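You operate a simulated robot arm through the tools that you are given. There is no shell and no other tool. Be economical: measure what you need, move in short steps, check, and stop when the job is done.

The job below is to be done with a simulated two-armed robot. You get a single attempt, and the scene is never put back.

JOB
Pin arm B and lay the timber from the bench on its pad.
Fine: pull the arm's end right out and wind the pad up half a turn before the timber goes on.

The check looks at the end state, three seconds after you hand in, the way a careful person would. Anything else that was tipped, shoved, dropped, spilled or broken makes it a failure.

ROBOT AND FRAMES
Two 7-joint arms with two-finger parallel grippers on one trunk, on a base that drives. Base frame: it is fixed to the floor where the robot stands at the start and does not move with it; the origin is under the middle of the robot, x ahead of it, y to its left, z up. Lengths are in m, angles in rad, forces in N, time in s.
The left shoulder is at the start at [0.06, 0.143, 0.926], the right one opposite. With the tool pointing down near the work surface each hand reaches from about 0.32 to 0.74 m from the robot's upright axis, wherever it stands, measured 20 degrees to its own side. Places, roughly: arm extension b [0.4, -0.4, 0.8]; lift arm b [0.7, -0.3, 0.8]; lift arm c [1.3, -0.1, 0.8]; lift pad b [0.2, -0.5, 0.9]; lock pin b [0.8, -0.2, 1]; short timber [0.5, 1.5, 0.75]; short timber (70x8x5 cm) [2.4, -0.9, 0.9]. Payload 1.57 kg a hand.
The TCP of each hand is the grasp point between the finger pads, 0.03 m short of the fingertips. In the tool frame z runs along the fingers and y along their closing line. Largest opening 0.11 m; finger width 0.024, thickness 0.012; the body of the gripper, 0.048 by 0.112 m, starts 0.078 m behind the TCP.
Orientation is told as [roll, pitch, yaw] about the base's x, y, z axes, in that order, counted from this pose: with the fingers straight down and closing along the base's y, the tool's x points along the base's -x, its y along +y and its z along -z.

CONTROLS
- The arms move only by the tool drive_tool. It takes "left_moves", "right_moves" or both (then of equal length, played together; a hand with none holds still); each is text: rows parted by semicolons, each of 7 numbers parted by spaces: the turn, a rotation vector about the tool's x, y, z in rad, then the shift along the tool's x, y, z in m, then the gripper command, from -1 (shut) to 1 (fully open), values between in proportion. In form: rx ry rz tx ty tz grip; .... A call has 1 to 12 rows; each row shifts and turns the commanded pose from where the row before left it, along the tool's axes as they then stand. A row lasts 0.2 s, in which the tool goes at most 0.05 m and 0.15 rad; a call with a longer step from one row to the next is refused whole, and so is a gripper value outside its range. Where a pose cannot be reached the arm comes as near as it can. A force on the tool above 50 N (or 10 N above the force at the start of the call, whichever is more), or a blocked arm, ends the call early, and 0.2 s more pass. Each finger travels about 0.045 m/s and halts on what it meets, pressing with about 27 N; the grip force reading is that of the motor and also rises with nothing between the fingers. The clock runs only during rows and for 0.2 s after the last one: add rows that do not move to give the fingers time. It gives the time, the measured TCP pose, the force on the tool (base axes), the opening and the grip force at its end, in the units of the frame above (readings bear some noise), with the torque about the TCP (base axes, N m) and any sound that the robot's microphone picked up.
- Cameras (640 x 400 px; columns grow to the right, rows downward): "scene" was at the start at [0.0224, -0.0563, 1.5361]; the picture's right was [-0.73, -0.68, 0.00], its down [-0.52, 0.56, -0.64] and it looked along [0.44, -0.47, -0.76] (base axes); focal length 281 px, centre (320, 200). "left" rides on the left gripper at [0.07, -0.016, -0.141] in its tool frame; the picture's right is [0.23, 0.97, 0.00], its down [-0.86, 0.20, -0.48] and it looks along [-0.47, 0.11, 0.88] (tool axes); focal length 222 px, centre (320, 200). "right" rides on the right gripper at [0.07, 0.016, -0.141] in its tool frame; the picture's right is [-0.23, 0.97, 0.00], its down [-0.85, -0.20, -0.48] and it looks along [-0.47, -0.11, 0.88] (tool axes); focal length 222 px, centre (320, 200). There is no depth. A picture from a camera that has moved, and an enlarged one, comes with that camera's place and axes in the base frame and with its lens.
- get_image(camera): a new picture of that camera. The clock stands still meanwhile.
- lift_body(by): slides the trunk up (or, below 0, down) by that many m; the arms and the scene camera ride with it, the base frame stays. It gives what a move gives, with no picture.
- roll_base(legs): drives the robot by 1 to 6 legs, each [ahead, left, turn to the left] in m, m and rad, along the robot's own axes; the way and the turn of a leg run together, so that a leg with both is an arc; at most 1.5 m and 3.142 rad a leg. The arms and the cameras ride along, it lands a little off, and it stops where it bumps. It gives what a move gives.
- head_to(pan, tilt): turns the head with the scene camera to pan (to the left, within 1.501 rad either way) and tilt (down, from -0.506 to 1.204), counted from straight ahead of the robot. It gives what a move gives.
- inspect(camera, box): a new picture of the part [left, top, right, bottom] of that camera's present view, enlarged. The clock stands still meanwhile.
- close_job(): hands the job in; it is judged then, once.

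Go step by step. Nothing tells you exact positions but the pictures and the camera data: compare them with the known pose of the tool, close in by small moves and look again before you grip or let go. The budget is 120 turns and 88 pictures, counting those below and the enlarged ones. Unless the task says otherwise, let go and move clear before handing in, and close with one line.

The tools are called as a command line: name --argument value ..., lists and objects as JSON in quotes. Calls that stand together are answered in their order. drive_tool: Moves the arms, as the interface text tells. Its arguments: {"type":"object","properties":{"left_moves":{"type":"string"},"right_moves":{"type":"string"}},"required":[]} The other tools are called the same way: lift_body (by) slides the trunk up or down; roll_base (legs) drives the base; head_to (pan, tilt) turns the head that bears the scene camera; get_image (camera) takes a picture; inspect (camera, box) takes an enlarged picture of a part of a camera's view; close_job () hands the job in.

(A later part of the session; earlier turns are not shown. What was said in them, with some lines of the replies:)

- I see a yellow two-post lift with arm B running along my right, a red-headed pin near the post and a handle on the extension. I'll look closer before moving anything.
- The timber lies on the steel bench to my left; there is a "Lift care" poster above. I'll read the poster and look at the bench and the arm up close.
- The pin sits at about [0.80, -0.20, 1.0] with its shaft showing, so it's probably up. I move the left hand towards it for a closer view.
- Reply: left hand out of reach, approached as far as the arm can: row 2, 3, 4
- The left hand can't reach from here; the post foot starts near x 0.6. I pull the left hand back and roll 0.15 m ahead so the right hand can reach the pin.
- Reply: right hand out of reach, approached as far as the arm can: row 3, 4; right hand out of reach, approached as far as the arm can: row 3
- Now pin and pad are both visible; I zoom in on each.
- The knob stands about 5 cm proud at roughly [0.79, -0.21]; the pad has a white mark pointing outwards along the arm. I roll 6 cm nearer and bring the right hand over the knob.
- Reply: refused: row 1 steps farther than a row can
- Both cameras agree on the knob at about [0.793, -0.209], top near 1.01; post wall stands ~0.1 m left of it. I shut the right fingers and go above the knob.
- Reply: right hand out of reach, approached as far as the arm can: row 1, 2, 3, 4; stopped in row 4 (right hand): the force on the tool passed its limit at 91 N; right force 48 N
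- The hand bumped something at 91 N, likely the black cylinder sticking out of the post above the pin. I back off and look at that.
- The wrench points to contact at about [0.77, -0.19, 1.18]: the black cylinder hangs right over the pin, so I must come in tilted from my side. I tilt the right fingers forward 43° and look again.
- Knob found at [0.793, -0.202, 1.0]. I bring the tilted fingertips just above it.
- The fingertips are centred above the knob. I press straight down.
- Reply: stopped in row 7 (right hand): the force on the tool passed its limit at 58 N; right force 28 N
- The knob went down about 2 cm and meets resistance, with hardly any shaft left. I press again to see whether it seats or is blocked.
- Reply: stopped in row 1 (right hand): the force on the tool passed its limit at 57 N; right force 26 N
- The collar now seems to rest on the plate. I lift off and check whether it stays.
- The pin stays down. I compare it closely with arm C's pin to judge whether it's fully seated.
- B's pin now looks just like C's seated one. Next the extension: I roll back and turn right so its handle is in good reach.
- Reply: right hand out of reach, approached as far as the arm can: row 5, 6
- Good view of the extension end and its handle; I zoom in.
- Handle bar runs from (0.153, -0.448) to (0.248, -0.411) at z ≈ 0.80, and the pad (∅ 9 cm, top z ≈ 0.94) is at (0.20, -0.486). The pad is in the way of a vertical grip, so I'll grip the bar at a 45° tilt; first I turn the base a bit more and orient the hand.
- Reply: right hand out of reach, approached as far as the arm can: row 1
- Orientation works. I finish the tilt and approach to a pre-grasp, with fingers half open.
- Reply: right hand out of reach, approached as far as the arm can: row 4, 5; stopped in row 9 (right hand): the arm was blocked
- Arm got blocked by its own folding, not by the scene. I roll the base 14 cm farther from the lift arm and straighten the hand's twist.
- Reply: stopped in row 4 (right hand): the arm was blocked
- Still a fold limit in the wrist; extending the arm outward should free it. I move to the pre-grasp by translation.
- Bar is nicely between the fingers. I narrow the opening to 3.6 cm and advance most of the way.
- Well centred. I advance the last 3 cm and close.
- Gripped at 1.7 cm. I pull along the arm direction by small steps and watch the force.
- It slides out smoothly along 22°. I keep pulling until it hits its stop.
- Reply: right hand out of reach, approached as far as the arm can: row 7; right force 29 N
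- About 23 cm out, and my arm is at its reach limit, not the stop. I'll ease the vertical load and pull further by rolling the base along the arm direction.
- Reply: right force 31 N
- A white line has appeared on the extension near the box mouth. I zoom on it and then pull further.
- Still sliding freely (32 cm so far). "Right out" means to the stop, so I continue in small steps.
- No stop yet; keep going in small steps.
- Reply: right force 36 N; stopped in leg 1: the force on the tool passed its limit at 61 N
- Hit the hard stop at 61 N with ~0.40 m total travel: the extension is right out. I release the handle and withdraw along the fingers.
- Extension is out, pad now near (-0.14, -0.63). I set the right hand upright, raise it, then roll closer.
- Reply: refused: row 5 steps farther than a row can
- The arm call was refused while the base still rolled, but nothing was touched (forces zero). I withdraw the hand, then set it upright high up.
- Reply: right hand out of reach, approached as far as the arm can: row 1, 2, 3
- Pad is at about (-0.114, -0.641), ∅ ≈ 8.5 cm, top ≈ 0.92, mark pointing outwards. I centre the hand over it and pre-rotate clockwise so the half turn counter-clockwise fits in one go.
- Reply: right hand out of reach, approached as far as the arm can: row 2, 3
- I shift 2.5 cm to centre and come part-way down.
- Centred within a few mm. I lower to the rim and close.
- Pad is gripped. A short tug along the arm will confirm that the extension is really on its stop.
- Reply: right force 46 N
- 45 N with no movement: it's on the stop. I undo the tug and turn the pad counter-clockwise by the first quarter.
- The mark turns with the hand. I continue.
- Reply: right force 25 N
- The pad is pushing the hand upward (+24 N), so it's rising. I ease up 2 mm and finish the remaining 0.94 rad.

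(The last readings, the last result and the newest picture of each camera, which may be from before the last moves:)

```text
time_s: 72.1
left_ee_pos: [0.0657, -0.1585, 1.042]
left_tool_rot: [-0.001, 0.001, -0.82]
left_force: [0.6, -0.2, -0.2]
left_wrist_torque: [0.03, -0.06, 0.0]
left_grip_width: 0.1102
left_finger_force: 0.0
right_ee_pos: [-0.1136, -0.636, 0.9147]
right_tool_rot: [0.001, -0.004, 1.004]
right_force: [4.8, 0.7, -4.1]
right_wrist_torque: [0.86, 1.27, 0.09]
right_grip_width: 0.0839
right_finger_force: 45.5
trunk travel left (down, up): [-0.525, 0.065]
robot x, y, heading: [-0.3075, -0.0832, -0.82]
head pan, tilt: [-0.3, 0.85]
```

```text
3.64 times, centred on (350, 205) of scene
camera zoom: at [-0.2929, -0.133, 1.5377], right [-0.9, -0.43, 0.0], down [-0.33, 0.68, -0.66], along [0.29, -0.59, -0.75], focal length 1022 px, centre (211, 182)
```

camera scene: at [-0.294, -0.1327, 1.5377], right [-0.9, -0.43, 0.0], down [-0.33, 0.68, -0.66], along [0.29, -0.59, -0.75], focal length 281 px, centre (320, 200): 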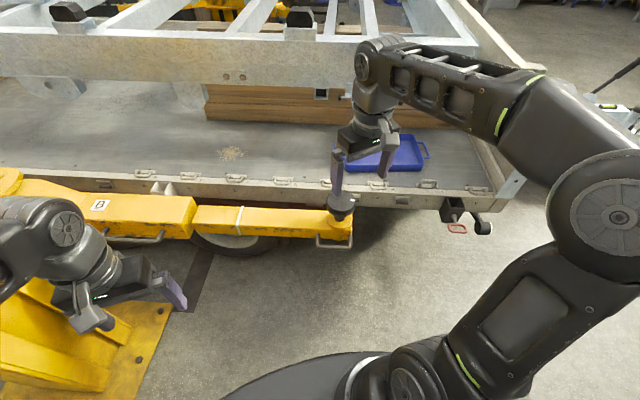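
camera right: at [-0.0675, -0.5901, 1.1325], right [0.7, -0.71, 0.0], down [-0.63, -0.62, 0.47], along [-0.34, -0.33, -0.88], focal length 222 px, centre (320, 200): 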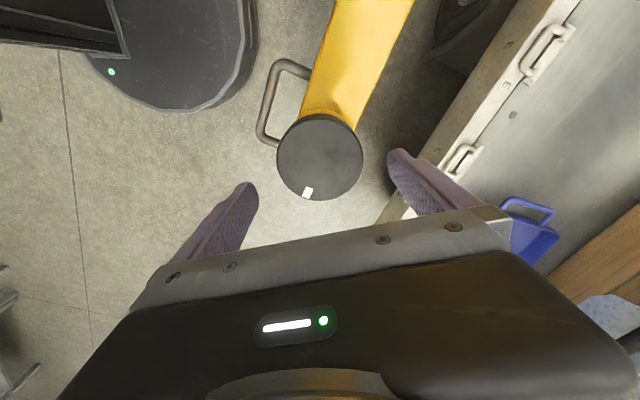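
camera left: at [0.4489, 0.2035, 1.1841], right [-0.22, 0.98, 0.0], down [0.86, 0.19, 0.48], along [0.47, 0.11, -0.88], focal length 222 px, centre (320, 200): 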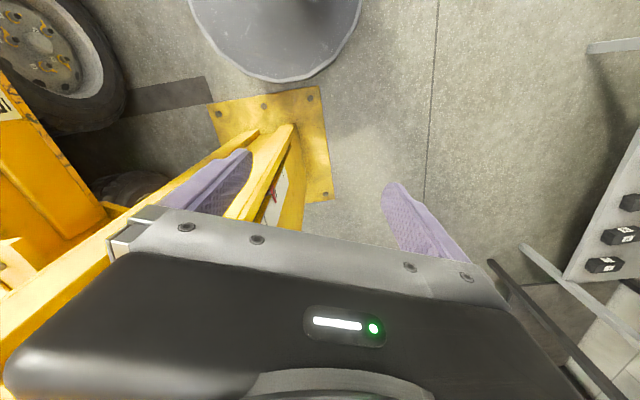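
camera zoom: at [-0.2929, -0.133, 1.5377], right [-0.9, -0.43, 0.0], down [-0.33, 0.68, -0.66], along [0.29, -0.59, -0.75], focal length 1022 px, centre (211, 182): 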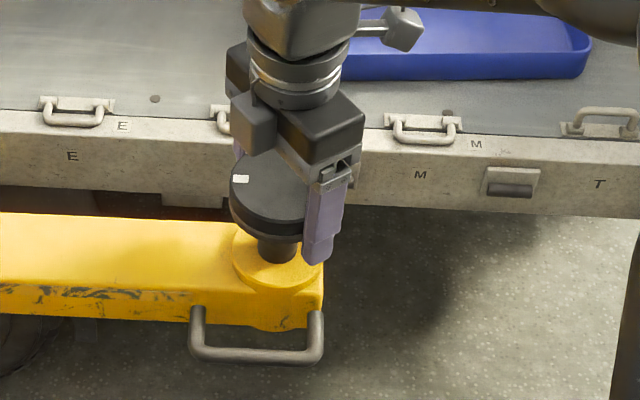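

The mark has gone round to the inner side: half a turn done, pad raised. I tug outward once more to make sure the extension sits on its stop, then release and rise.

drive_tool --right_moves "0 0 0 0.004 0.003 0 -1; 0 0 0 0.004 0.003 0 -1; 0 0 0 0 0 0 -1; 0 0 0 -0.005 -0.0037 0 -1; 0 0 0 0 0 0 1; 0 0 0 0 0 0 1; 0 0 0 0 0 0 1; 0 0 0 0 0 -0.03 1; 0 0 0 0 0 -0.04 1; 0 0 0 0 0 -0.04 1; 0 0 0 0 0 -0.04 1; 0 0 0 0 0 0 1"

get_image --camera "right"

inspect --camera "scene" --box '[170, 150, 410, 260]'

```text
time_s: 74.7
left_ee_pos: [0.064, -0.1593, 1.0428]
left_tool_rot: [0.0, 0.0, -0.821]
left_force: [0.4, 0.0, -0.4]
left_wrist_torque: [-0.03, 0.01, -0.02]
left_grip_width: 0.1099
left_finger_force: 0.1
right_ee_pos: [-0.1185, -0.6382, 1.0636]
right_tool_rot: [-0.002, -0.003, 1.0]
right_force: [-0.4, -0.2, -0.6]
right_wrist_torque: [0.0, 0.0, 0.03]
right_grip_width: 0.1101
right_finger_force: 0.0
trunk travel left (down, up): [-0.525, 0.065]
robot x, y, heading: [-0.3095, -0.0804, -0.818]
head pan, tilt: [-0.3, 0.85]
```

```text
26 pictures are left
camera right: at [-0.1722, -0.6882, 1.2047], right [-0.7, 0.72, 0.0], down [0.63, 0.61, 0.48], along [0.35, 0.34, -0.88], focal length 222 px, centre (320, 200)
```

right: 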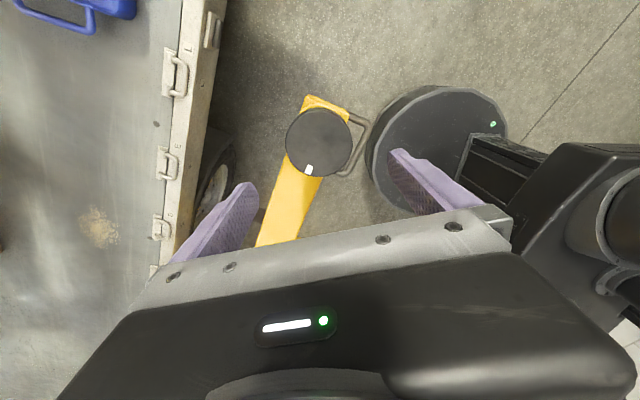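

```text
2.67 times, centred on (290, 205) of scene
camera zoom: at [-0.2939, -0.1329, 1.5377], right [-0.9, -0.43, 0.0], down [-0.33, 0.68, -0.66], along [0.29, -0.59, -0.75], focal length 749 px, centre (400, 187)
```

zoom: 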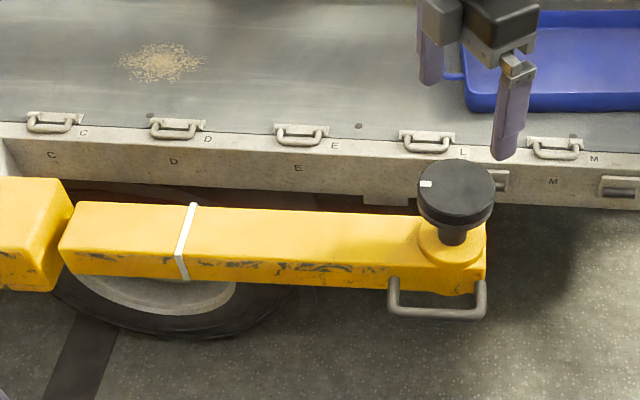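

Half turn verified (mark rotated exactly with the hand, pad centred at (-0.117, -0.638)). Now the timber: from the earlier pictures it lies centred near (0.54, 1.69), along 21°, top z ≈ 0.79. I back off, turn round to face the bench and approach partway.

roll_base --legs '[[-0.3, 0, 0], [0, 0, 1.38], [0, 0, 1.38]]'

head_to --pan -0.6 --tilt 0.5

get_image --camera "scene"

```text
time_s: 83.5
left_ee_pos: [-0.8218, 0.3424, 1.0431]
left_tool_rot: [-0.001, 0.0, 1.926]
left_force: [1.2, 0.2, -0.1]
left_wrist_torque: [0.01, 0.01, -0.01]
left_grip_width: 0.11
left_finger_force: 0.1
right_ee_pos: [-0.4671, 0.7144, 1.0626]
right_tool_rot: [-0.002, -0.004, -2.534]
right_force: [0.7, 0.0, 0.1]
right_wrist_torque: [0.0, 0.0, 0.01]
right_grip_width: 0.1099
right_finger_force: 0.1
trunk travel left (down, up): [-0.525, 0.065]
robot x, y, heading: [-0.5048, 0.1322, 1.929]
head pan, tilt: [-0.3, 0.85]
```

```text
time_s: 84.3
left_ee_pos: [-0.8209, 0.3429, 1.0423]
left_tool_rot: [-0.001, 0.0, 1.928]
left_force: [0.7, -0.1, 0.4]
left_wrist_torque: [0.01, 0.0, 0.02]
left_grip_width: 0.1099
left_finger_force: 0.0
right_ee_pos: [-0.4671, 0.713, 1.0636]
right_tool_rot: [-0.003, -0.003, -2.534]
right_force: [-0.2, 0.1, -0.4]
right_wrist_torque: [-0.04, 0.03, 0.0]
right_grip_width: 0.1101
right_finger_force: 0.1
trunk travel left (down, up): [-0.525, 0.065]
robot x, y, heading: [-0.5098, 0.1289, 1.927]
head pan, tilt: [-0.6, 0.499]
```

```text
24 pictures are left
camera scene: at [-0.4746, 0.191, 1.5676], right [0.97, -0.24, 0.0], down [-0.12, -0.47, -0.88], along [0.21, 0.85, -0.48], focal length 281 px, centre (320, 200)
```

scene: 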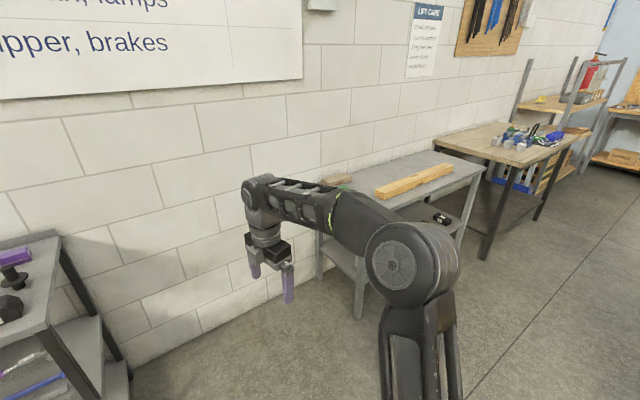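

Timber confirmed at (0.543, 1.684). I strafe along the bench to the stage point.

roll_base --legs '[[0.3, 0, 0], [0, -0.8, 0], [0, -0.74, 0]]'

head_to --pan 0.0 --tilt 0.75

get_image --camera "scene"

```text
time_s: 93.8
left_ee_pos: [0.4829, 1.1609, 1.0424]
left_tool_rot: [0.0, 0.003, 1.94]
left_force: [0.8, 0.5, 0.1]
left_wrist_torque: [-0.04, -0.02, 0.04]
left_grip_width: 0.1103
left_finger_force: 0.1
right_ee_pos: [0.8316, 1.5352, 1.0623]
right_tool_rot: [-0.001, -0.004, -2.523]
right_force: [0.3, 0.7, -0.2]
right_wrist_torque: [-0.01, -0.02, 0.0]
right_grip_width: 0.11
right_finger_force: 0.0
trunk travel left (down, up): [-0.525, 0.065]
robot x, y, heading: [0.8021, 0.9533, 1.942]
head pan, tilt: [-0.6, 0.499]
```

```text
time_s: 94.8
left_ee_pos: [0.4828, 1.1606, 1.0421]
left_tool_rot: [0.0, 0.001, 1.94]
left_force: [-0.6, -0.2, -0.1]
left_wrist_torque: [-0.01, -0.01, -0.01]
left_grip_width: 0.1103
left_finger_force: 0.0
right_ee_pos: [0.831, 1.5359, 1.0633]
right_tool_rot: [-0.002, -0.004, -2.521]
right_force: [-0.6, -0.5, 0.2]
right_wrist_torque: [-0.01, 0.0, -0.01]
right_grip_width: 0.11
right_finger_force: 0.1
trunk travel left (down, up): [-0.525, 0.065]
robot x, y, heading: [0.8002, 0.9514, 1.939]
head pan, tilt: [0.0, 0.75]
```

```text
23 pictures are left
camera scene: at [0.7799, 1.0015, 1.5457], right [0.93, 0.36, 0.0], down [0.24, -0.64, -0.73], along [-0.26, 0.68, -0.68], focal length 281 px, centre (320, 200)
```

scene: 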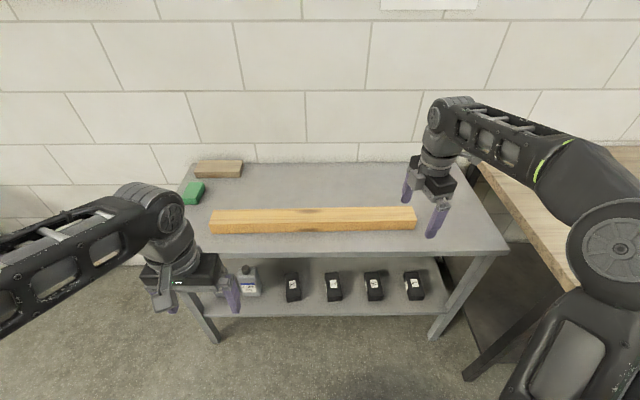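

The timber is in clear view: centre (0.50, 1.667), top z ≈ 0.80, along 22.7°. I roll up to it and turn both hands across it, left and right of its middle.

roll_base --legs '[[0.225, 0.022, 0]]'

drive_tool --left_moves "0 0 0.15 0 0 0 1; 0 0 0.15 0 0 0 1; 0 0 0.15 0 0 0 1; 0 0 0.15 0 0 0 1; 0 0 0.15 0 0 0 1; 0 0 0.15 0 0 0 1; 0 0 0.15 0 0 0 1; 0 0 0.15 0 0 0 1; 0 0 0.15 0 0 0 1; 0 0 0.15 0 0 0 1; 0 0 0.04 0 0 0 1; 0 0 0 0 0 0 1" --right_moves "0 0 0.11 0 0 0 1; 0 0 0.11 0 0 0 1; 0 0 0 0 0 0 1; 0 0 0 0 0 0 1; 0 0 0 0 0 0 1; 0 0 0 0 0 0 1; 0 0 0 0 0 0 1; 0 0 0 0 0 0 1; 0 0 0 0 0 0 1; 0 0 0 0 0 0 1; 0 0 0 0 0 0 1; 0 0 0 0 0 0 1"

get_image --camera "scene"

```text
time_s: 96.5
left_ee_pos: [0.3776, 1.3598, 1.0424]
left_tool_rot: [0.003, 0.003, 1.946]
left_force: [0.2, 0.3, 1.0]
left_wrist_torque: [-0.01, 0.0, 0.02]
left_grip_width: 0.1101
left_finger_force: 0.1
right_ee_pos: [0.7249, 1.7368, 1.0618]
right_tool_rot: [0.0, -0.003, -2.516]
right_force: [0.5, 0.2, 0.1]
right_wrist_torque: [-0.02, -0.01, -0.04]
right_grip_width: 0.11
right_finger_force: 0.1
trunk travel left (down, up): [-0.525, 0.065]
robot x, y, heading: [0.6994, 1.1523, 1.943]
head pan, tilt: [0.0, 0.75]
```

```text
time_s: 99.1
left_ee_pos: [0.3771, 1.3584, 1.0425]
left_tool_rot: [-0.001, 0.001, 0.406]
left_force: [0.0, -1.0, 0.5]
left_wrist_torque: [-0.03, 0.04, 0.02]
left_grip_width: 0.1101
left_finger_force: 0.1
right_ee_pos: [0.7253, 1.7381, 1.0627]
right_tool_rot: [0.0, -0.003, -2.735]
right_force: [0.5, -0.2, -0.1]
right_wrist_torque: [0.0, -0.01, 0.02]
right_grip_width: 0.1101
right_finger_force: 0.1
trunk travel left (down, up): [-0.525, 0.065]
robot x, y, heading: [0.6943, 1.1523, 1.942]
head pan, tilt: [0.0, 0.75]
```

```text
22 pictures are left
camera scene: at [0.6774, 1.2025, 1.5457], right [0.93, 0.37, 0.0], down [0.25, -0.63, -0.73], along [-0.27, 0.68, -0.68], focal length 281 px, centre (320, 200)
```

scene: 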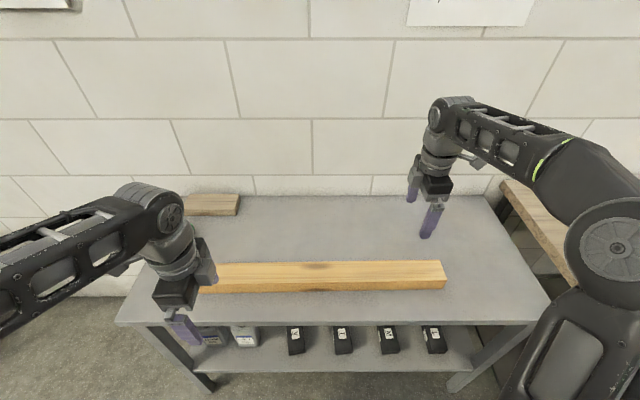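

I move both hands over the timber at ±0.2 m from its middle, fingertips still ~10 cm above.

drive_tool --left_moves "0 0 0 -0.0055 0.0388 0.0183 1; 0 0 0 -0.0055 0.0388 0.0183 1; 0 0 0 -0.0055 0.0388 0.0183 1; 0 0 0 -0.0055 0.0388 0.0183 1; 0 0 0 -0.0055 0.0388 0.0183 1; 0 0 0 -0.0055 0.0388 0.0183 1; 0 0 0 0 0 0 1" --right_moves "0 0 0 -0.0065 -0.0018 0.0217 1; 0 0 0 -0.0065 -0.0018 0.0217 1; 0 0 0 -0.0065 -0.0018 0.0217 1; 0 0 0 -0.0065 -0.0018 0.0217 1; 0 0 0 -0.0065 -0.0018 0.0217 1; 0 0 0 -0.0065 -0.0018 0.0217 1; 0 0 0 0 0 0 1"

get_image --camera "left"

get_image --camera "right"

get_image --camera "scene"

```text
time_s: 100.7
left_ee_pos: [0.3177, 1.5859, 0.9324]
left_tool_rot: [-0.003, 0.001, 0.405]
left_force: [-0.3, -0.6, 0.1]
left_wrist_torque: [0.0, 0.0, 0.03]
left_grip_width: 0.11
left_finger_force: 0.0
right_ee_pos: [0.6851, 1.7315, 0.9332]
right_tool_rot: [-0.003, -0.004, -2.735]
right_force: [0.1, -0.1, -0.6]
right_wrist_torque: [-0.01, -0.02, 0.02]
right_grip_width: 0.1098
right_finger_force: 0.0
trunk travel left (down, up): [-0.525, 0.065]
robot x, y, heading: [0.6955, 1.152, 1.947]
head pan, tilt: [0.0, 0.75]
```

```text
21 pictures are left
camera left: at [0.259, 1.5451, 1.0741], right [-0.59, 0.8, 0.0], down [0.71, 0.52, 0.48], along [0.38, 0.28, -0.88], focal length 222 px, centre (320, 200)
```

left: 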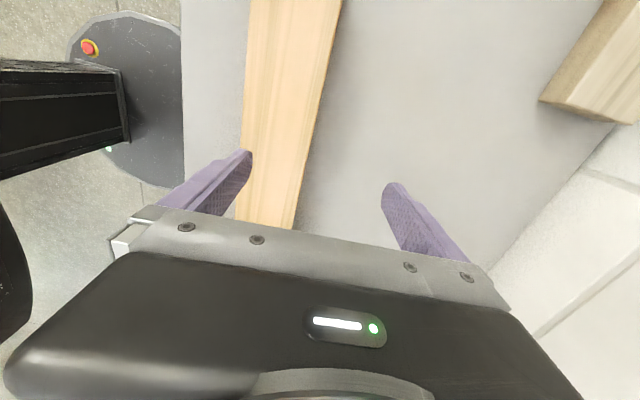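

```text
20 pictures are left
camera right: at [0.7554, 1.7442, 1.074], right [0.18, -0.98, 0.0], down [-0.86, -0.15, 0.48], along [-0.47, -0.08, -0.88], focal length 222 px, centre (320, 200)
```

right: 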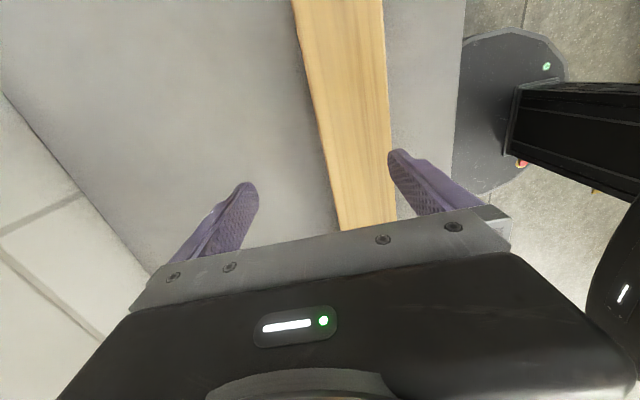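

```text
19 pictures are left
camera scene: at [0.6777, 1.2018, 1.5458], right [0.93, 0.37, 0.0], down [0.25, -0.63, -0.73], along [-0.27, 0.68, -0.68], focal length 281 px, centre (320, 200)
```

scene: 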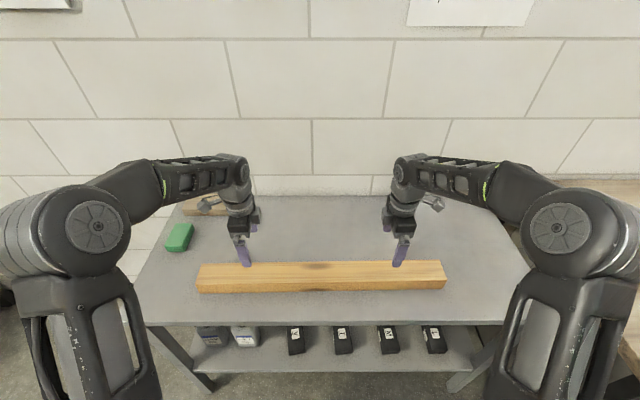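

The wrist views show the timber's centre line ~4 cm nearer to me, and combining the cameras puts its top at z ≈ 0.853. I correct sideways and lower to just above it.

drive_tool --left_moves "0 0 0 0 -0.0225 0 1; 0 0 0 0 -0.0225 0 1; 0 0 0 0 0 0.02 1; 0 0 0 0 0 0.02 1; 0 0 0 0 0 0 1" --right_moves "0 0 0 0 0.0185 0 1; 0 0 0 0 0.0185 0 1; 0 0 0 0 0 0.02 1; 0 0 0 0 0 0.02 1; 0 0 0 0 0 0 1"

get_image --camera "left"

get_image --camera "right"

```text
time_s: 101.9
left_ee_pos: [0.3339, 1.5421, 0.893]
left_tool_rot: [-0.001, 0.001, 0.407]
left_force: [1.1, 0.4, 0.2]
left_wrist_torque: [0.05, -0.04, -0.03]
left_grip_width: 0.11
left_finger_force: 0.1
right_ee_pos: [0.7, 1.6939, 0.8942]
right_tool_rot: [-0.001, -0.005, -2.735]
right_force: [-0.7, 0.3, -0.4]
right_wrist_torque: [0.01, 0.02, 0.04]
right_grip_width: 0.1099
right_finger_force: 0.0
trunk travel left (down, up): [-0.525, 0.065]
robot x, y, heading: [0.6931, 1.1545, 1.943]
head pan, tilt: [0.0, 0.75]
```

```text
18 pictures are left
camera left: at [0.2763, 1.5017, 1.0341], right [-0.59, 0.8, 0.0], down [0.71, 0.52, 0.48], along [0.38, 0.28, -0.88], focal length 222 px, centre (320, 200)
```

left: 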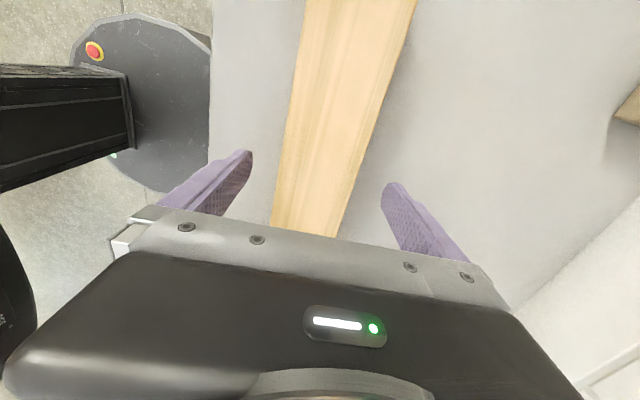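

```text
17 pictures are left
camera right: at [0.7706, 1.7083, 1.0354], right [0.18, -0.98, 0.0], down [-0.86, -0.15, 0.48], along [-0.47, -0.09, -0.88], focal length 222 px, centre (320, 200)
```

right: 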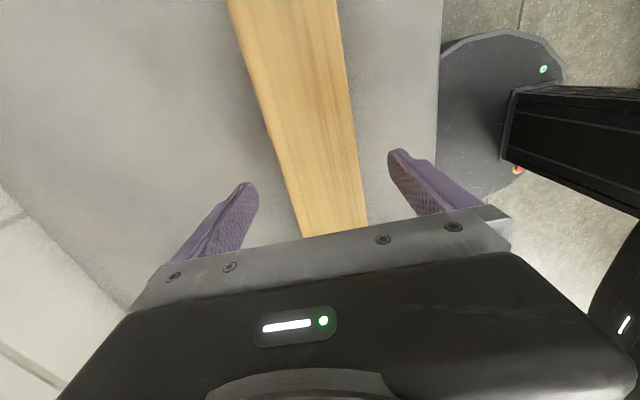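

Timber is centred between both pairs of fingers. I lower 5 cm more, watching for contact.

drive_tool --left_moves "0 0 0 0 0 0.017 1; 0 0 0 0 0 0.017 1; 0 0 0 0 0 0.016 1; 0 0 0 0 0 0 1" --right_moves "0 0 0 0 0 0.017 1; 0 0 0 0 0 0.017 1; 0 0 0 0 0 0.017 1; 0 0 0 0 0 0 1"

inspect --camera "scene" --box '[180, 180, 460, 310]'

```text
time_s: 102.9
left_ee_pos: [0.3352, 1.545, 0.8433]
left_tool_rot: [-0.002, 0.0, 0.408]
left_force: [0.1, 0.5, -1.2]
left_wrist_torque: [0.01, 0.03, -0.03]
left_grip_width: 0.1099
left_finger_force: 0.1
right_ee_pos: [0.6976, 1.6979, 0.8412]
right_tool_rot: [0.0, -0.003, -2.736]
right_force: [0.7, -0.4, -0.3]
right_wrist_torque: [0.01, 0.01, 0.04]
right_grip_width: 0.1098
right_finger_force: 0.0
trunk travel left (down, up): [-0.525, 0.065]
robot x, y, heading: [0.6954, 1.1491, 1.947]
head pan, tilt: [0.0, 0.75]
```

```text
2.29 times, centred on (320, 245) of scene
camera zoom: at [0.6775, 1.2024, 1.5457], right [0.93, 0.37, 0.0], down [0.25, -0.63, -0.73], along [-0.27, 0.68, -0.68], focal length 642 px, centre (320, 97)
```

zoom: 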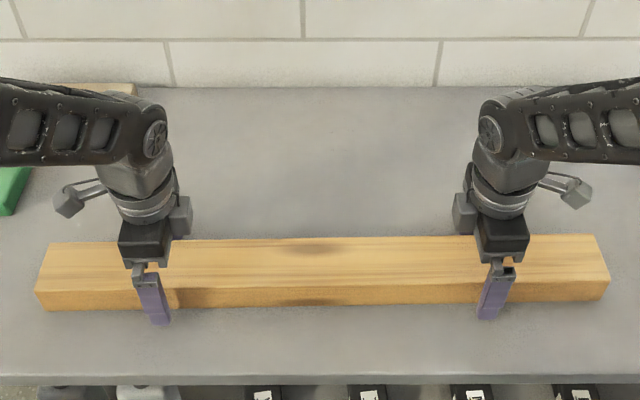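

Fingers straddle the timber without touching the bench. I close both hands.

drive_tool --left_moves "0 0 0 0 0 0 -1; 0 0 0 0 0 0 -1; 0 0 0 0 0 0 -1; 0 0 0 0 0 0 -1; 0 0 0 0 0 0 -1; 0 0 0 0 0 0 -1" --right_moves "0 0 0 0 0 0 -1; 0 0 0 0 0 0 -1; 0 0 0 0 0 0 -1; 0 0 0 0 0 0 -1; 0 0 0 0 0 0 -1; 0 0 0 0 0 0 -1"

lift_body --by 0.06

get_image --camera "scene"

```text
time_s: 104.3
left_ee_pos: [0.3343, 1.5456, 0.8438]
left_tool_rot: [-0.001, 0.001, 0.407]
left_force: [0.7, -1.8, -0.5]
left_wrist_torque: [0.25, 0.29, -0.04]
left_grip_width: 0.0702
left_finger_force: 27.3
right_ee_pos: [0.6984, 1.6976, 0.8419]
right_tool_rot: [0.001, -0.005, -2.736]
right_force: [-0.4, -1.7, -0.2]
right_wrist_torque: [-0.41, -0.4, -0.11]
right_grip_width: 0.0699
right_finger_force: 27.3
trunk travel left (down, up): [-0.525, 0.065]
robot x, y, heading: [0.7, 1.152, 1.945]
head pan, tilt: [0.0, 0.75]
```

```text
time_s: 105.3
left_ee_pos: [0.3347, 1.5462, 0.9025]
left_tool_rot: [-0.003, 0.0, 0.407]
left_force: [1.0, -1.3, -5.0]
left_wrist_torque: [0.4, -0.16, -0.31]
left_grip_width: 0.0701
left_finger_force: 26.8
right_ee_pos: [0.6977, 1.6974, 0.902]
right_tool_rot: [0.0, -0.004, -2.736]
right_force: [-1.4, 0.5, -7.2]
right_wrist_torque: [-0.21, -0.35, -0.26]
right_grip_width: 0.07
right_finger_force: 27.3
trunk travel left (down, up): [-0.585, 0.005]
robot x, y, heading: [0.6983, 1.1559, 1.949]
head pan, tilt: [0.0, 0.75]
```

```text
15 pictures are left
camera scene: at [0.6769, 1.2039, 1.6056], right [0.93, 0.37, 0.0], down [0.25, -0.64, -0.73], along [-0.27, 0.68, -0.68], focal length 281 px, centre (320, 200)
```

scene: 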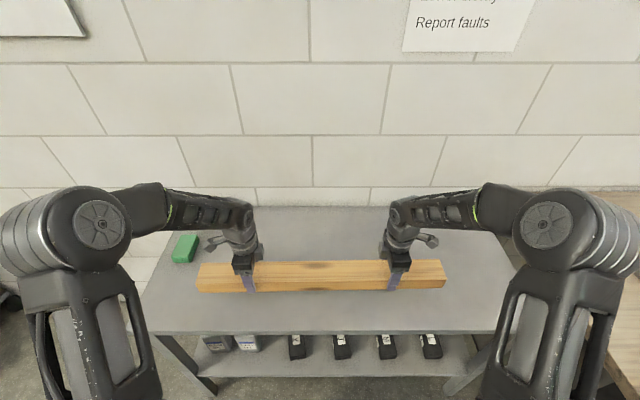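

Timber is up (about 1.2 kg shared). I raise both hands another 12 cm, then drive back: off the bench, strafe left, and turn round in the open.

drive_tool --left_moves "0 0 0 0 0 -0.02 -1; 0 0 0 0 0 -0.02 -1; 0 0 0 0 0 -0.02 -1; 0 0 0 0 0 -0.02 -1; 0 0 0 0 0 -0.02 -1; 0 0 0 0 0 -0.02 -1; 0 0 0 0 0 0 -1" --right_moves "0 0 0 0 0 -0.02 -1; 0 0 0 0 0 -0.02 -1; 0 0 0 0 0 -0.02 -1; 0 0 0 0 0 -0.02 -1; 0 0 0 0 0 -0.02 -1; 0 0 0 0 0 -0.02 -1; 0 0 0 0 0 0 -1"

roll_base --legs '[[-0.1, 0, 0], [0, 0.65, 0], [0, 0.658, 0], [-0.142, 0, 0]]'

get_image --camera "scene"

```text
time_s: 106.9
left_ee_pos: [0.335, 1.5448, 1.0223]
left_tool_rot: [-0.003, -0.001, 0.405]
left_force: [6.8, -2.1, -8.1]
left_wrist_torque: [0.27, 0.75, -0.65]
left_grip_width: 0.0701
left_finger_force: 27.2
right_ee_pos: [0.6976, 1.6985, 1.022]
right_tool_rot: [-0.001, -0.005, -2.734]
right_force: [-7.4, 1.0, -4.0]
right_wrist_torque: [-0.57, -0.03, -1.16]
right_grip_width: 0.0701
right_finger_force: 27.2
trunk travel left (down, up): [-0.585, 0.005]
robot x, y, heading: [0.6995, 1.1535, 1.943]
head pan, tilt: [0.0, 0.75]
```

```text
time_s: 115.4
left_ee_pos: [-0.792, 0.8453, 1.0238]
left_tool_rot: [-0.002, -0.001, 0.414]
left_force: [18.5, 3.0, -5.0]
left_wrist_torque: [0.28, -0.07, -0.68]
left_grip_width: 0.07
left_finger_force: 26.8
right_ee_pos: [-0.4304, 1.0009, 1.0215]
right_tool_rot: [-0.003, -0.005, -2.728]
right_force: [-18.2, -4.9, -5.9]
right_wrist_torque: [-0.16, 0.01, -0.65]
right_grip_width: 0.07
right_finger_force: 27.4
trunk travel left (down, up): [-0.585, 0.005]
robot x, y, heading: [-0.4259, 0.4604, 1.95]
head pan, tilt: [0.0, 0.75]
```

```text
14 pictures are left
camera scene: at [-0.4467, 0.5054, 1.6057], right [0.93, 0.37, 0.0], down [0.25, -0.63, -0.73], along [-0.27, 0.68, -0.68], focal length 281 px, centre (320, 200)
```

scene: 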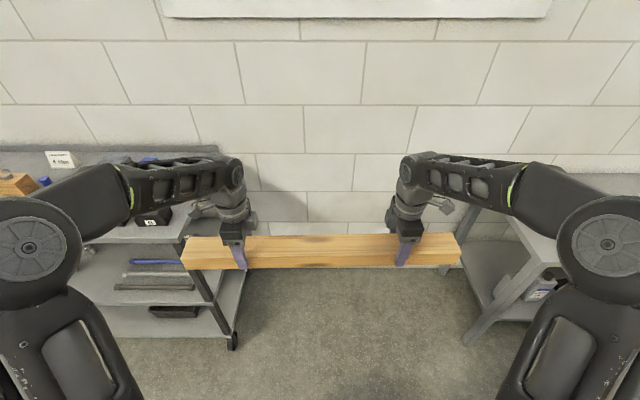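

All clear, with the timber centred between my hands. I back a little from the trolley and turn right to face arm B.

roll_base --legs '[[-0.1, 0, 0], [0, 0, -1.56], [0, 0, -1.56]]'

get_image --camera "scene"

```text
time_s: 124.2
left_ee_pos: [-0.0193, -0.0232, 1.023]
left_tool_rot: [-0.001, 0.001, -2.716]
left_force: [-1.9, 2.6, -6.0]
left_wrist_torque: [-0.05, -0.17, -0.66]
left_grip_width: 0.0702
left_finger_force: 26.9
right_ee_pos: [-0.3793, -0.1847, 1.0212]
right_tool_rot: [0.0, -0.004, 0.427]
right_force: [1.7, -3.7, -4.5]
right_wrist_torque: [0.19, -0.03, -0.73]
right_grip_width: 0.0699
right_finger_force: 27.2
trunk travel left (down, up): [-0.585, 0.005]
robot x, y, heading: [-0.3916, 0.364, -1.176]
head pan, tilt: [0.0, 0.75]
```

```text
13 pictures are left
camera scene: at [-0.368, 0.3108, 1.6057], right [-0.92, -0.38, 0.0], down [-0.26, 0.63, -0.73], along [0.28, -0.67, -0.68], focal length 281 px, centre (320, 200)
```

scene: 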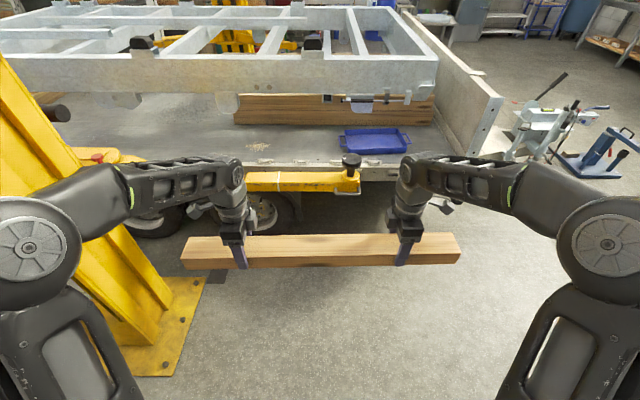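

Delta from timber centre to pad is 0.52 ahead, 0.13 right. I roll most of it and look.

roll_base --legs '[[0, -0.13, 0], [0.4, 0, 0]]'

head_to --pan 0.0 --tilt 0.9

get_image --camera "scene"

```text
time_s: 127.5
left_ee_pos: [0.0131, -0.4436, 1.0227]
left_tool_rot: [-0.003, 0.001, -2.714]
left_force: [-2.0, 3.2, -5.2]
left_wrist_torque: [-0.22, 0.15, -0.81]
left_grip_width: 0.0703
left_finger_force: 27.2
right_ee_pos: [-0.3462, -0.603, 1.0215]
right_tool_rot: [0.0, -0.004, 0.429]
right_force: [3.0, -3.3, -6.3]
right_wrist_torque: [0.05, 0.25, -0.6]
right_grip_width: 0.0698
right_finger_force: 26.6
trunk travel left (down, up): [-0.585, 0.005]
robot x, y, heading: [-0.3585, -0.0597, -1.175]
head pan, tilt: [0.0, 0.75]
```

```text
time_s: 128.2
left_ee_pos: [0.014, -0.4421, 1.0224]
left_tool_rot: [-0.006, -0.001, -2.713]
left_force: [-1.1, 1.6, -5.5]
left_wrist_torque: [-0.32, -0.16, -0.28]
left_grip_width: 0.0699
left_finger_force: 26.9
right_ee_pos: [-0.3472, -0.6029, 1.0212]
right_tool_rot: [0.0, -0.005, 0.426]
right_force: [0.1, -0.9, -5.4]
right_wrist_torque: [0.37, 0.14, -0.34]
right_grip_width: 0.0699
right_finger_force: 27.0
trunk travel left (down, up): [-0.585, 0.005]
robot x, y, heading: [-0.3576, -0.0587, -1.173]
head pan, tilt: [0.0, 0.901]
```

```text
12 pictures are left
camera scene: at [-0.3403, -0.1005, 1.5938], right [-0.92, -0.39, 0.0], down [-0.3, 0.72, -0.62], along [0.24, -0.57, -0.78], focal length 281 px, centre (320, 200)
```

scene: 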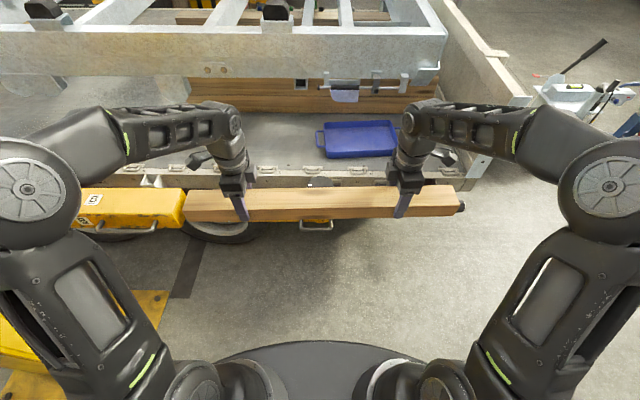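

Both hands carry equal load, so the centre of mass is mid-way. I roll the last 12.6 cm ahead.

roll_base --legs '[[0.126, 0, 0]]'

get_image --camera "left"

get_image --camera "right"

```text
time_s: 129.5
left_ee_pos: [0.0612, -0.5569, 1.0218]
left_tool_rot: [-0.005, 0.0, -2.714]
left_force: [-1.3, 2.3, -5.3]
left_wrist_torque: [-0.4, -0.28, -0.63]
left_grip_width: 0.0699
left_finger_force: 27.3
right_ee_pos: [-0.2991, -0.718, 1.0211]
right_tool_rot: [0.001, -0.004, 0.428]
right_force: [2.0, -2.3, -6.6]
right_wrist_torque: [0.42, 0.47, -0.66]
right_grip_width: 0.07
right_finger_force: 26.6
trunk travel left (down, up): [-0.585, 0.005]
robot x, y, heading: [-0.3078, -0.168, -1.172]
head pan, tilt: [0.0, 0.901]
```

```text
11 pictures are left
camera left: at [0.1177, -0.5132, 1.1626], right [0.61, -0.79, 0.0], down [-0.7, -0.54, 0.48], along [-0.38, -0.29, -0.88], focal length 222 px, centre (320, 200)
```

left: 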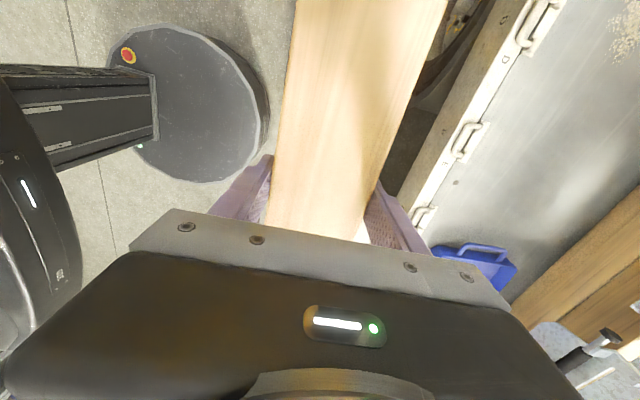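

```text
10 pictures are left
camera right: at [-0.3707, -0.7327, 1.1615], right [-0.2, 0.98, 0.0], down [0.86, 0.17, 0.48], along [0.47, 0.1, -0.88], focal length 222 px, centre (320, 200)
```

right: 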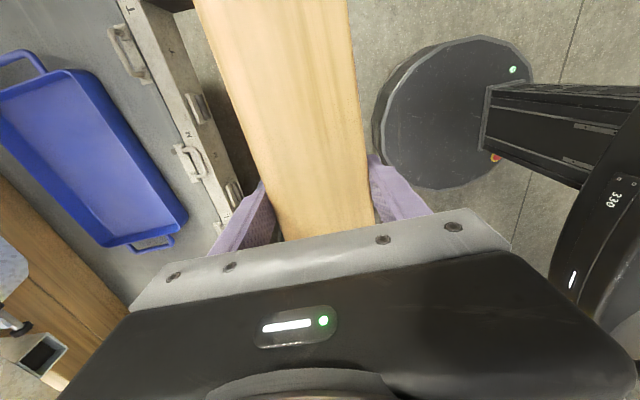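

Timber centre now stands at (-0.119, -0.638), right over the pad. I lower the trunk 4.5 cm and watch the loads.

lift_body --by -0.045

get_image --camera "scene"

```text
time_s: 130.4
left_ee_pos: [0.0607, -0.5558, 0.9762]
left_tool_rot: [-0.003, -0.001, -2.716]
left_force: [-1.2, 2.2, -4.1]
left_wrist_torque: [-0.39, -0.27, -0.38]
left_grip_width: 0.0698
left_finger_force: 26.6
right_ee_pos: [-0.2989, -0.717, 0.9757]
right_tool_rot: [0.002, -0.005, 0.426]
right_force: [1.0, -1.5, -5.2]
right_wrist_torque: [0.4, 0.25, -0.41]
right_grip_width: 0.0701
right_finger_force: 26.8
trunk travel left (down, up): [-0.54, 0.05]
robot x, y, heading: [-0.3088, -0.1729, -1.179]
head pan, tilt: [0.0, 0.901]
```

```text
9 pictures are left
camera scene: at [-0.2924, -0.215, 1.5487], right [-0.92, -0.39, 0.0], down [-0.3, 0.72, -0.62], along [0.24, -0.57, -0.78], focal length 281 px, centre (320, 200)
```

scene: 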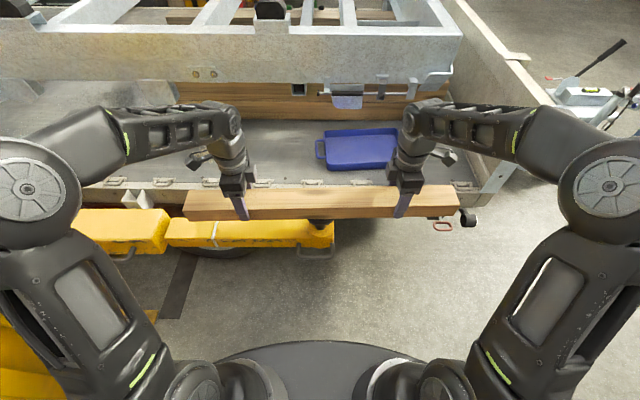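

Pad shows just under the timber's middle. I lower in small steps until the load transfers.

lift_body --by -0.01

inspect --camera "scene" --box '[260, 180, 390, 270]'

```text
time_s: 131.0
left_ee_pos: [0.0592, -0.5548, 0.9706]
left_tool_rot: [0.001, -0.001, -2.718]
left_force: [-0.8, 1.6, 22.4]
left_wrist_torque: [0.45, 0.18, -0.65]
left_grip_width: 0.07
left_finger_force: 26.9
right_ee_pos: [-0.2995, -0.7157, 0.9694]
right_tool_rot: [-0.007, -0.006, 0.427]
right_force: [1.9, -4.5, 22.7]
right_wrist_torque: [0.99, 0.46, -0.68]
right_grip_width: 0.0701
right_finger_force: 27.3
trunk travel left (down, up): [-0.53, 0.06]
robot x, y, heading: [-0.3104, -0.1738, -1.176]
head pan, tilt: [0.0, 0.901]
```

```text
4.44 times, centred on (325, 225) of scene
camera zoom: at [-0.294, -0.2111, 1.5395], right [-0.92, -0.39, 0.0], down [-0.3, 0.72, -0.62], along [0.24, -0.57, -0.78], focal length 1249 px, centre (298, 89)
```

zoom: 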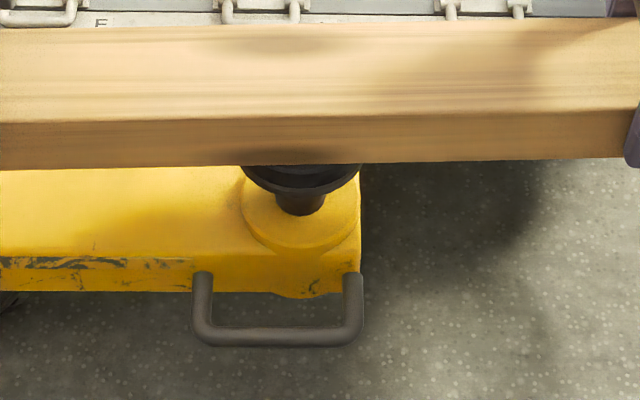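

It's seated on the pad with equal reaction on both hands, so it is balanced. I ease the press by 5 mm and check before letting go.

lift_body --by 0.005

```text
time_s: 131.5
left_ee_pos: [0.0593, -0.5541, 0.9702]
left_tool_rot: [-0.008, 0.0, -2.714]
left_force: [-5.2, 3.1, -2.2]
left_wrist_torque: [-0.62, 0.11, -0.86]
left_grip_width: 0.0699
left_finger_force: 27.5
right_ee_pos: [-0.3002, -0.7159, 0.9697]
right_tool_rot: [0.004, -0.005, 0.427]
right_force: [4.6, -2.6, -0.9]
right_wrist_torque: [0.47, -0.2, -0.78]
right_grip_width: 0.0702
right_finger_force: 27.0
trunk travel left (down, up): [-0.535, 0.055]
robot x, y, heading: [-0.3098, -0.1753, -1.172]
head pan, tilt: [0.0, 0.901]
```

Load is almost fully on the pad. I open both hands gently and symmetrically.

drive_tool --left_moves "0 0 0 0 0 0 0.28; 0 0 0 0 0 0 0.3; 0 0 0 0 0 0 0.35; 0 0 0 0 0 0 0.45; 0 0 0 0 0 0 0.6; 0 0 0 0 0 0 0.6" --right_moves "0 0 0 0 0 0 0.28; 0 0 0 0 0 0 0.3; 0 0 0 0 0 0 0.35; 0 0 0 0 0 0 0.45; 0 0 0 0 0 0 0.6; 0 0 0 0 0 0 0.6"

get_image --camera "scene"

```text
time_s: 132.9
left_ee_pos: [0.0608, -0.5562, 0.9728]
left_tool_rot: [-0.005, -0.001, -2.713]
left_force: [0.8, -0.2, -1.1]
left_wrist_torque: [0.02, 0.02, 0.02]
left_grip_width: 0.0881
left_finger_force: 0.1
right_ee_pos: [-0.2995, -0.7175, 0.9725]
right_tool_rot: [0.0, -0.005, 0.429]
right_force: [0.9, 0.4, 0.0]
right_wrist_torque: [-0.01, 0.0, 0.0]
right_grip_width: 0.0878
right_finger_force: 0.1
trunk travel left (down, up): [-0.535, 0.055]
robot x, y, heading: [-0.3091, -0.1728, -1.175]
head pan, tilt: [0.0, 0.901]
```

```text
7 pictures are left
camera scene: at [-0.2928, -0.214, 1.5438], right [-0.92, -0.39, 0.0], down [-0.3, 0.72, -0.62], along [0.24, -0.57, -0.78], focal length 281 px, centre (320, 200)
```

scene: 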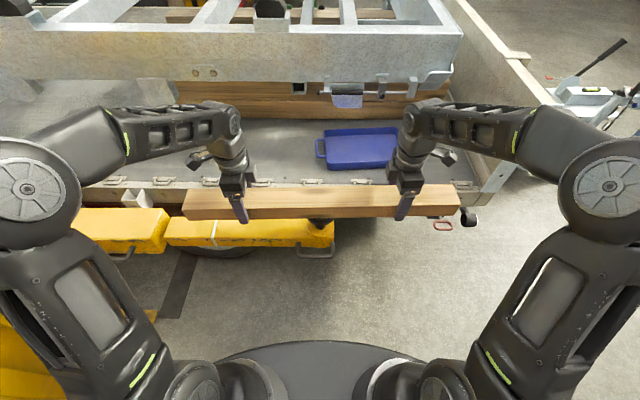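

It rests free on the pad, level. I raise both hands straight up and check again.

drive_tool --left_moves "0 0 0 0 0 0 0.8; 0 0 0 0 0 -0.015 0.8; 0 0 0 0 0 -0.02 0.8; 0 0 0 0 0 -0.025 0.8; 0 0 0 0 0 -0.03 0.8; 0 0 0 0 0 -0.02 0.8" --right_moves "0 0 0 0 0 0 0.8; 0 0 0 0 0 -0.015 0.8; 0 0 0 0 0 -0.02 0.8; 0 0 0 0 0 -0.025 0.8; 0 0 0 0 0 -0.03 0.8; 0 0 0 0 0 -0.02 0.8"

roll_base --legs '[[-0.3, 0, 0]]'

head_to --pan 0.15 --tilt 0.75

get_image --camera "scene"

```text
time_s: 134.3
left_ee_pos: [0.0614, -0.5561, 1.0822]
left_tool_rot: [-0.004, 0.001, -2.715]
left_force: [0.4, 0.4, 0.6]
left_wrist_torque: [-0.02, -0.03, -0.01]
left_grip_width: 0.0989
left_finger_force: 0.1
right_ee_pos: [-0.2998, -0.7149, 1.0835]
right_tool_rot: [0.001, -0.005, 0.427]
right_force: [0.3, 0.2, -0.4]
right_wrist_torque: [0.0, 0.03, 0.03]
right_grip_width: 0.0992
right_finger_force: 0.2
trunk travel left (down, up): [-0.535, 0.055]
robot x, y, heading: [-0.3116, -0.1706, -1.174]
head pan, tilt: [0.0, 0.901]
```

```text
time_s: 136.4
left_ee_pos: [-0.0563, -0.2774, 1.083]
left_tool_rot: [-0.001, -0.001, -2.716]
left_force: [0.7, -0.6, 0.6]
left_wrist_torque: [-0.03, -0.01, 0.0]
left_grip_width: 0.0989
left_finger_force: 0.2
right_ee_pos: [-0.4188, -0.4349, 1.086]
right_tool_rot: [-0.002, -0.006, 0.423]
right_force: [-0.7, 0.8, 0.0]
right_wrist_torque: [-0.01, 0.03, 0.02]
right_grip_width: 0.0989
right_finger_force: 0.2
trunk travel left (down, up): [-0.535, 0.055]
robot x, y, heading: [-0.4266, 0.1078, -1.175]
head pan, tilt: [0.0, 0.901]
```

```text
time_s: 137.1
left_ee_pos: [-0.0564, -0.2776, 1.0826]
left_tool_rot: [-0.003, -0.001, -2.717]
left_force: [-0.4, 0.1, -0.1]
left_wrist_torque: [0.0, 0.01, 0.0]
left_grip_width: 0.099
left_finger_force: 0.1
right_ee_pos: [-0.4189, -0.4357, 1.0839]
right_tool_rot: [0.001, -0.004, 0.424]
right_force: [-0.7, 0.1, -0.6]
right_wrist_torque: [0.0, -0.03, -0.01]
right_grip_width: 0.0991
right_finger_force: 0.0
trunk travel left (down, up): [-0.535, 0.055]
robot x, y, heading: [-0.428, 0.1081, -1.179]
head pan, tilt: [0.15, 0.75]
```

```text
6 pictures are left
camera scene: at [-0.3956, 0.0645, 1.5557], right [-0.86, -0.52, 0.0], down [-0.35, 0.58, -0.73], along [0.38, -0.63, -0.68], focal length 281 px, centre (320, 200)
```

scene: 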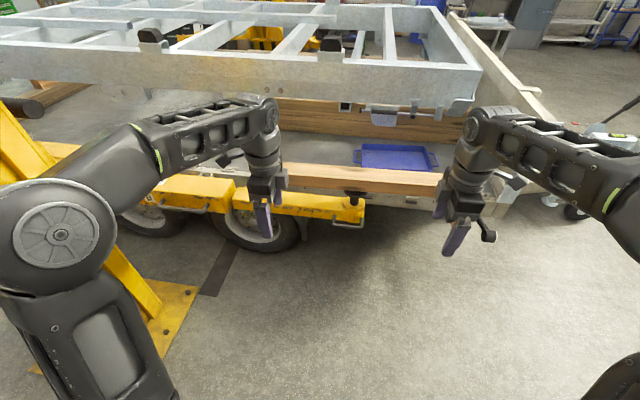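

The timber lies level on the pad. One last look at the pin and the whole arm before handing in.

inspect --camera "scene" --box '[200, 140, 460, 250]'

head_to --pan 0.85 --tilt 0.5

get_image --camera "scene"

```text
2.46 times, centred on (330, 195) of scene
camera zoom: at [-0.3956, 0.0645, 1.5557], right [-0.86, -0.52, 0.0], down [-0.35, 0.58, -0.73], along [0.38, -0.63, -0.68], focal length 692 px, centre (295, 212)
```

zoom: 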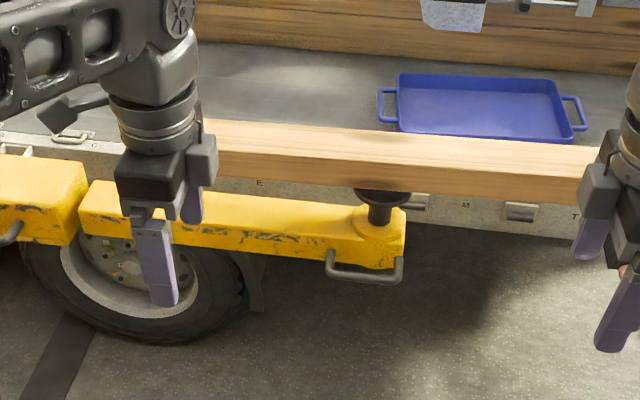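

```text
time_s: 138.1
left_ee_pos: [-0.0563, -0.2783, 1.0823]
left_tool_rot: [-0.003, -0.001, -2.717]
left_force: [-0.3, -0.2, 0.2]
left_wrist_torque: [-0.02, -0.03, -0.02]
left_grip_width: 0.0991
left_finger_force: 0.1
right_ee_pos: [-0.4181, -0.4357, 1.0842]
right_tool_rot: [0.0, -0.004, 0.424]
right_force: [-0.1, -0.4, 0.4]
right_wrist_torque: [-0.03, -0.03, -0.02]
right_grip_width: 0.0992
right_finger_force: 0.1
trunk travel left (down, up): [-0.535, 0.055]
robot x, y, heading: [-0.4247, 0.102, -1.18]
head pan, tilt: [0.85, 0.499]
```

```text
4 pictures are left
camera scene: at [-0.3523, 0.1062, 1.5776], right [-0.32, -0.95, 0.0], down [-0.45, 0.15, -0.88], along [0.83, -0.28, -0.48], focal length 281 px, centre (320, 200)
```

scene: 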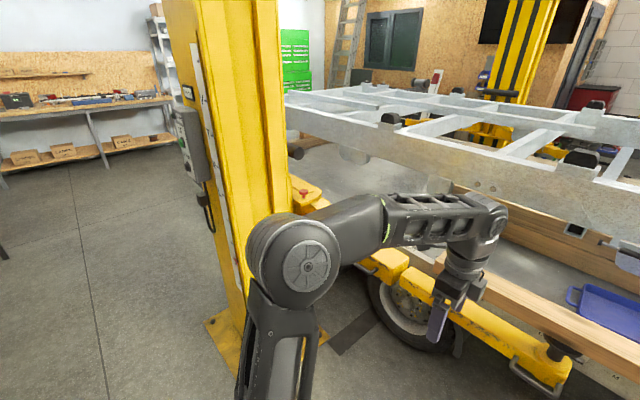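

inspect --camera "scene" --box '[280, 165, 340, 215]'

```text
8.00 times, centred on (310, 190) of scene
camera zoom: at [-0.3523, 0.1062, 1.5776], right [-0.32, -0.95, 0.0], down [-0.45, 0.15, -0.88], along [0.83, -0.28, -0.48], focal length 2248 px, centre (400, 280)
```

zoom: 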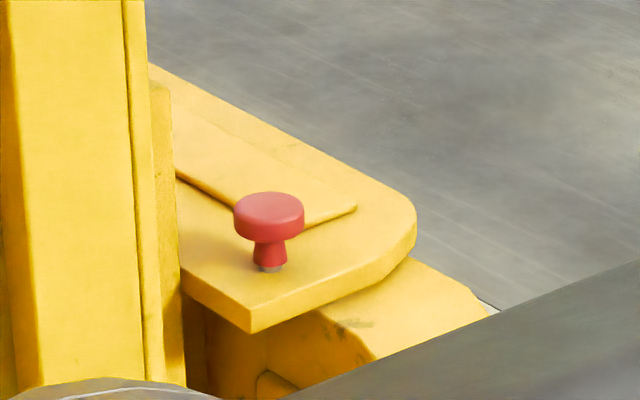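

The pin is down, the extension is out on its stop, the pad is wound up half a turn, and the timber rests level on it with both hands clear. I hand in.

close_job

```text
The job is handed in.
```

Arm B is pinned, its end is pulled right out to the stop, the pad is wound up half a turn, and the bench timber lies centred and level on it. Early on, the right hand bumped the black cylinder above the pin at 91 N; I saw no damage.
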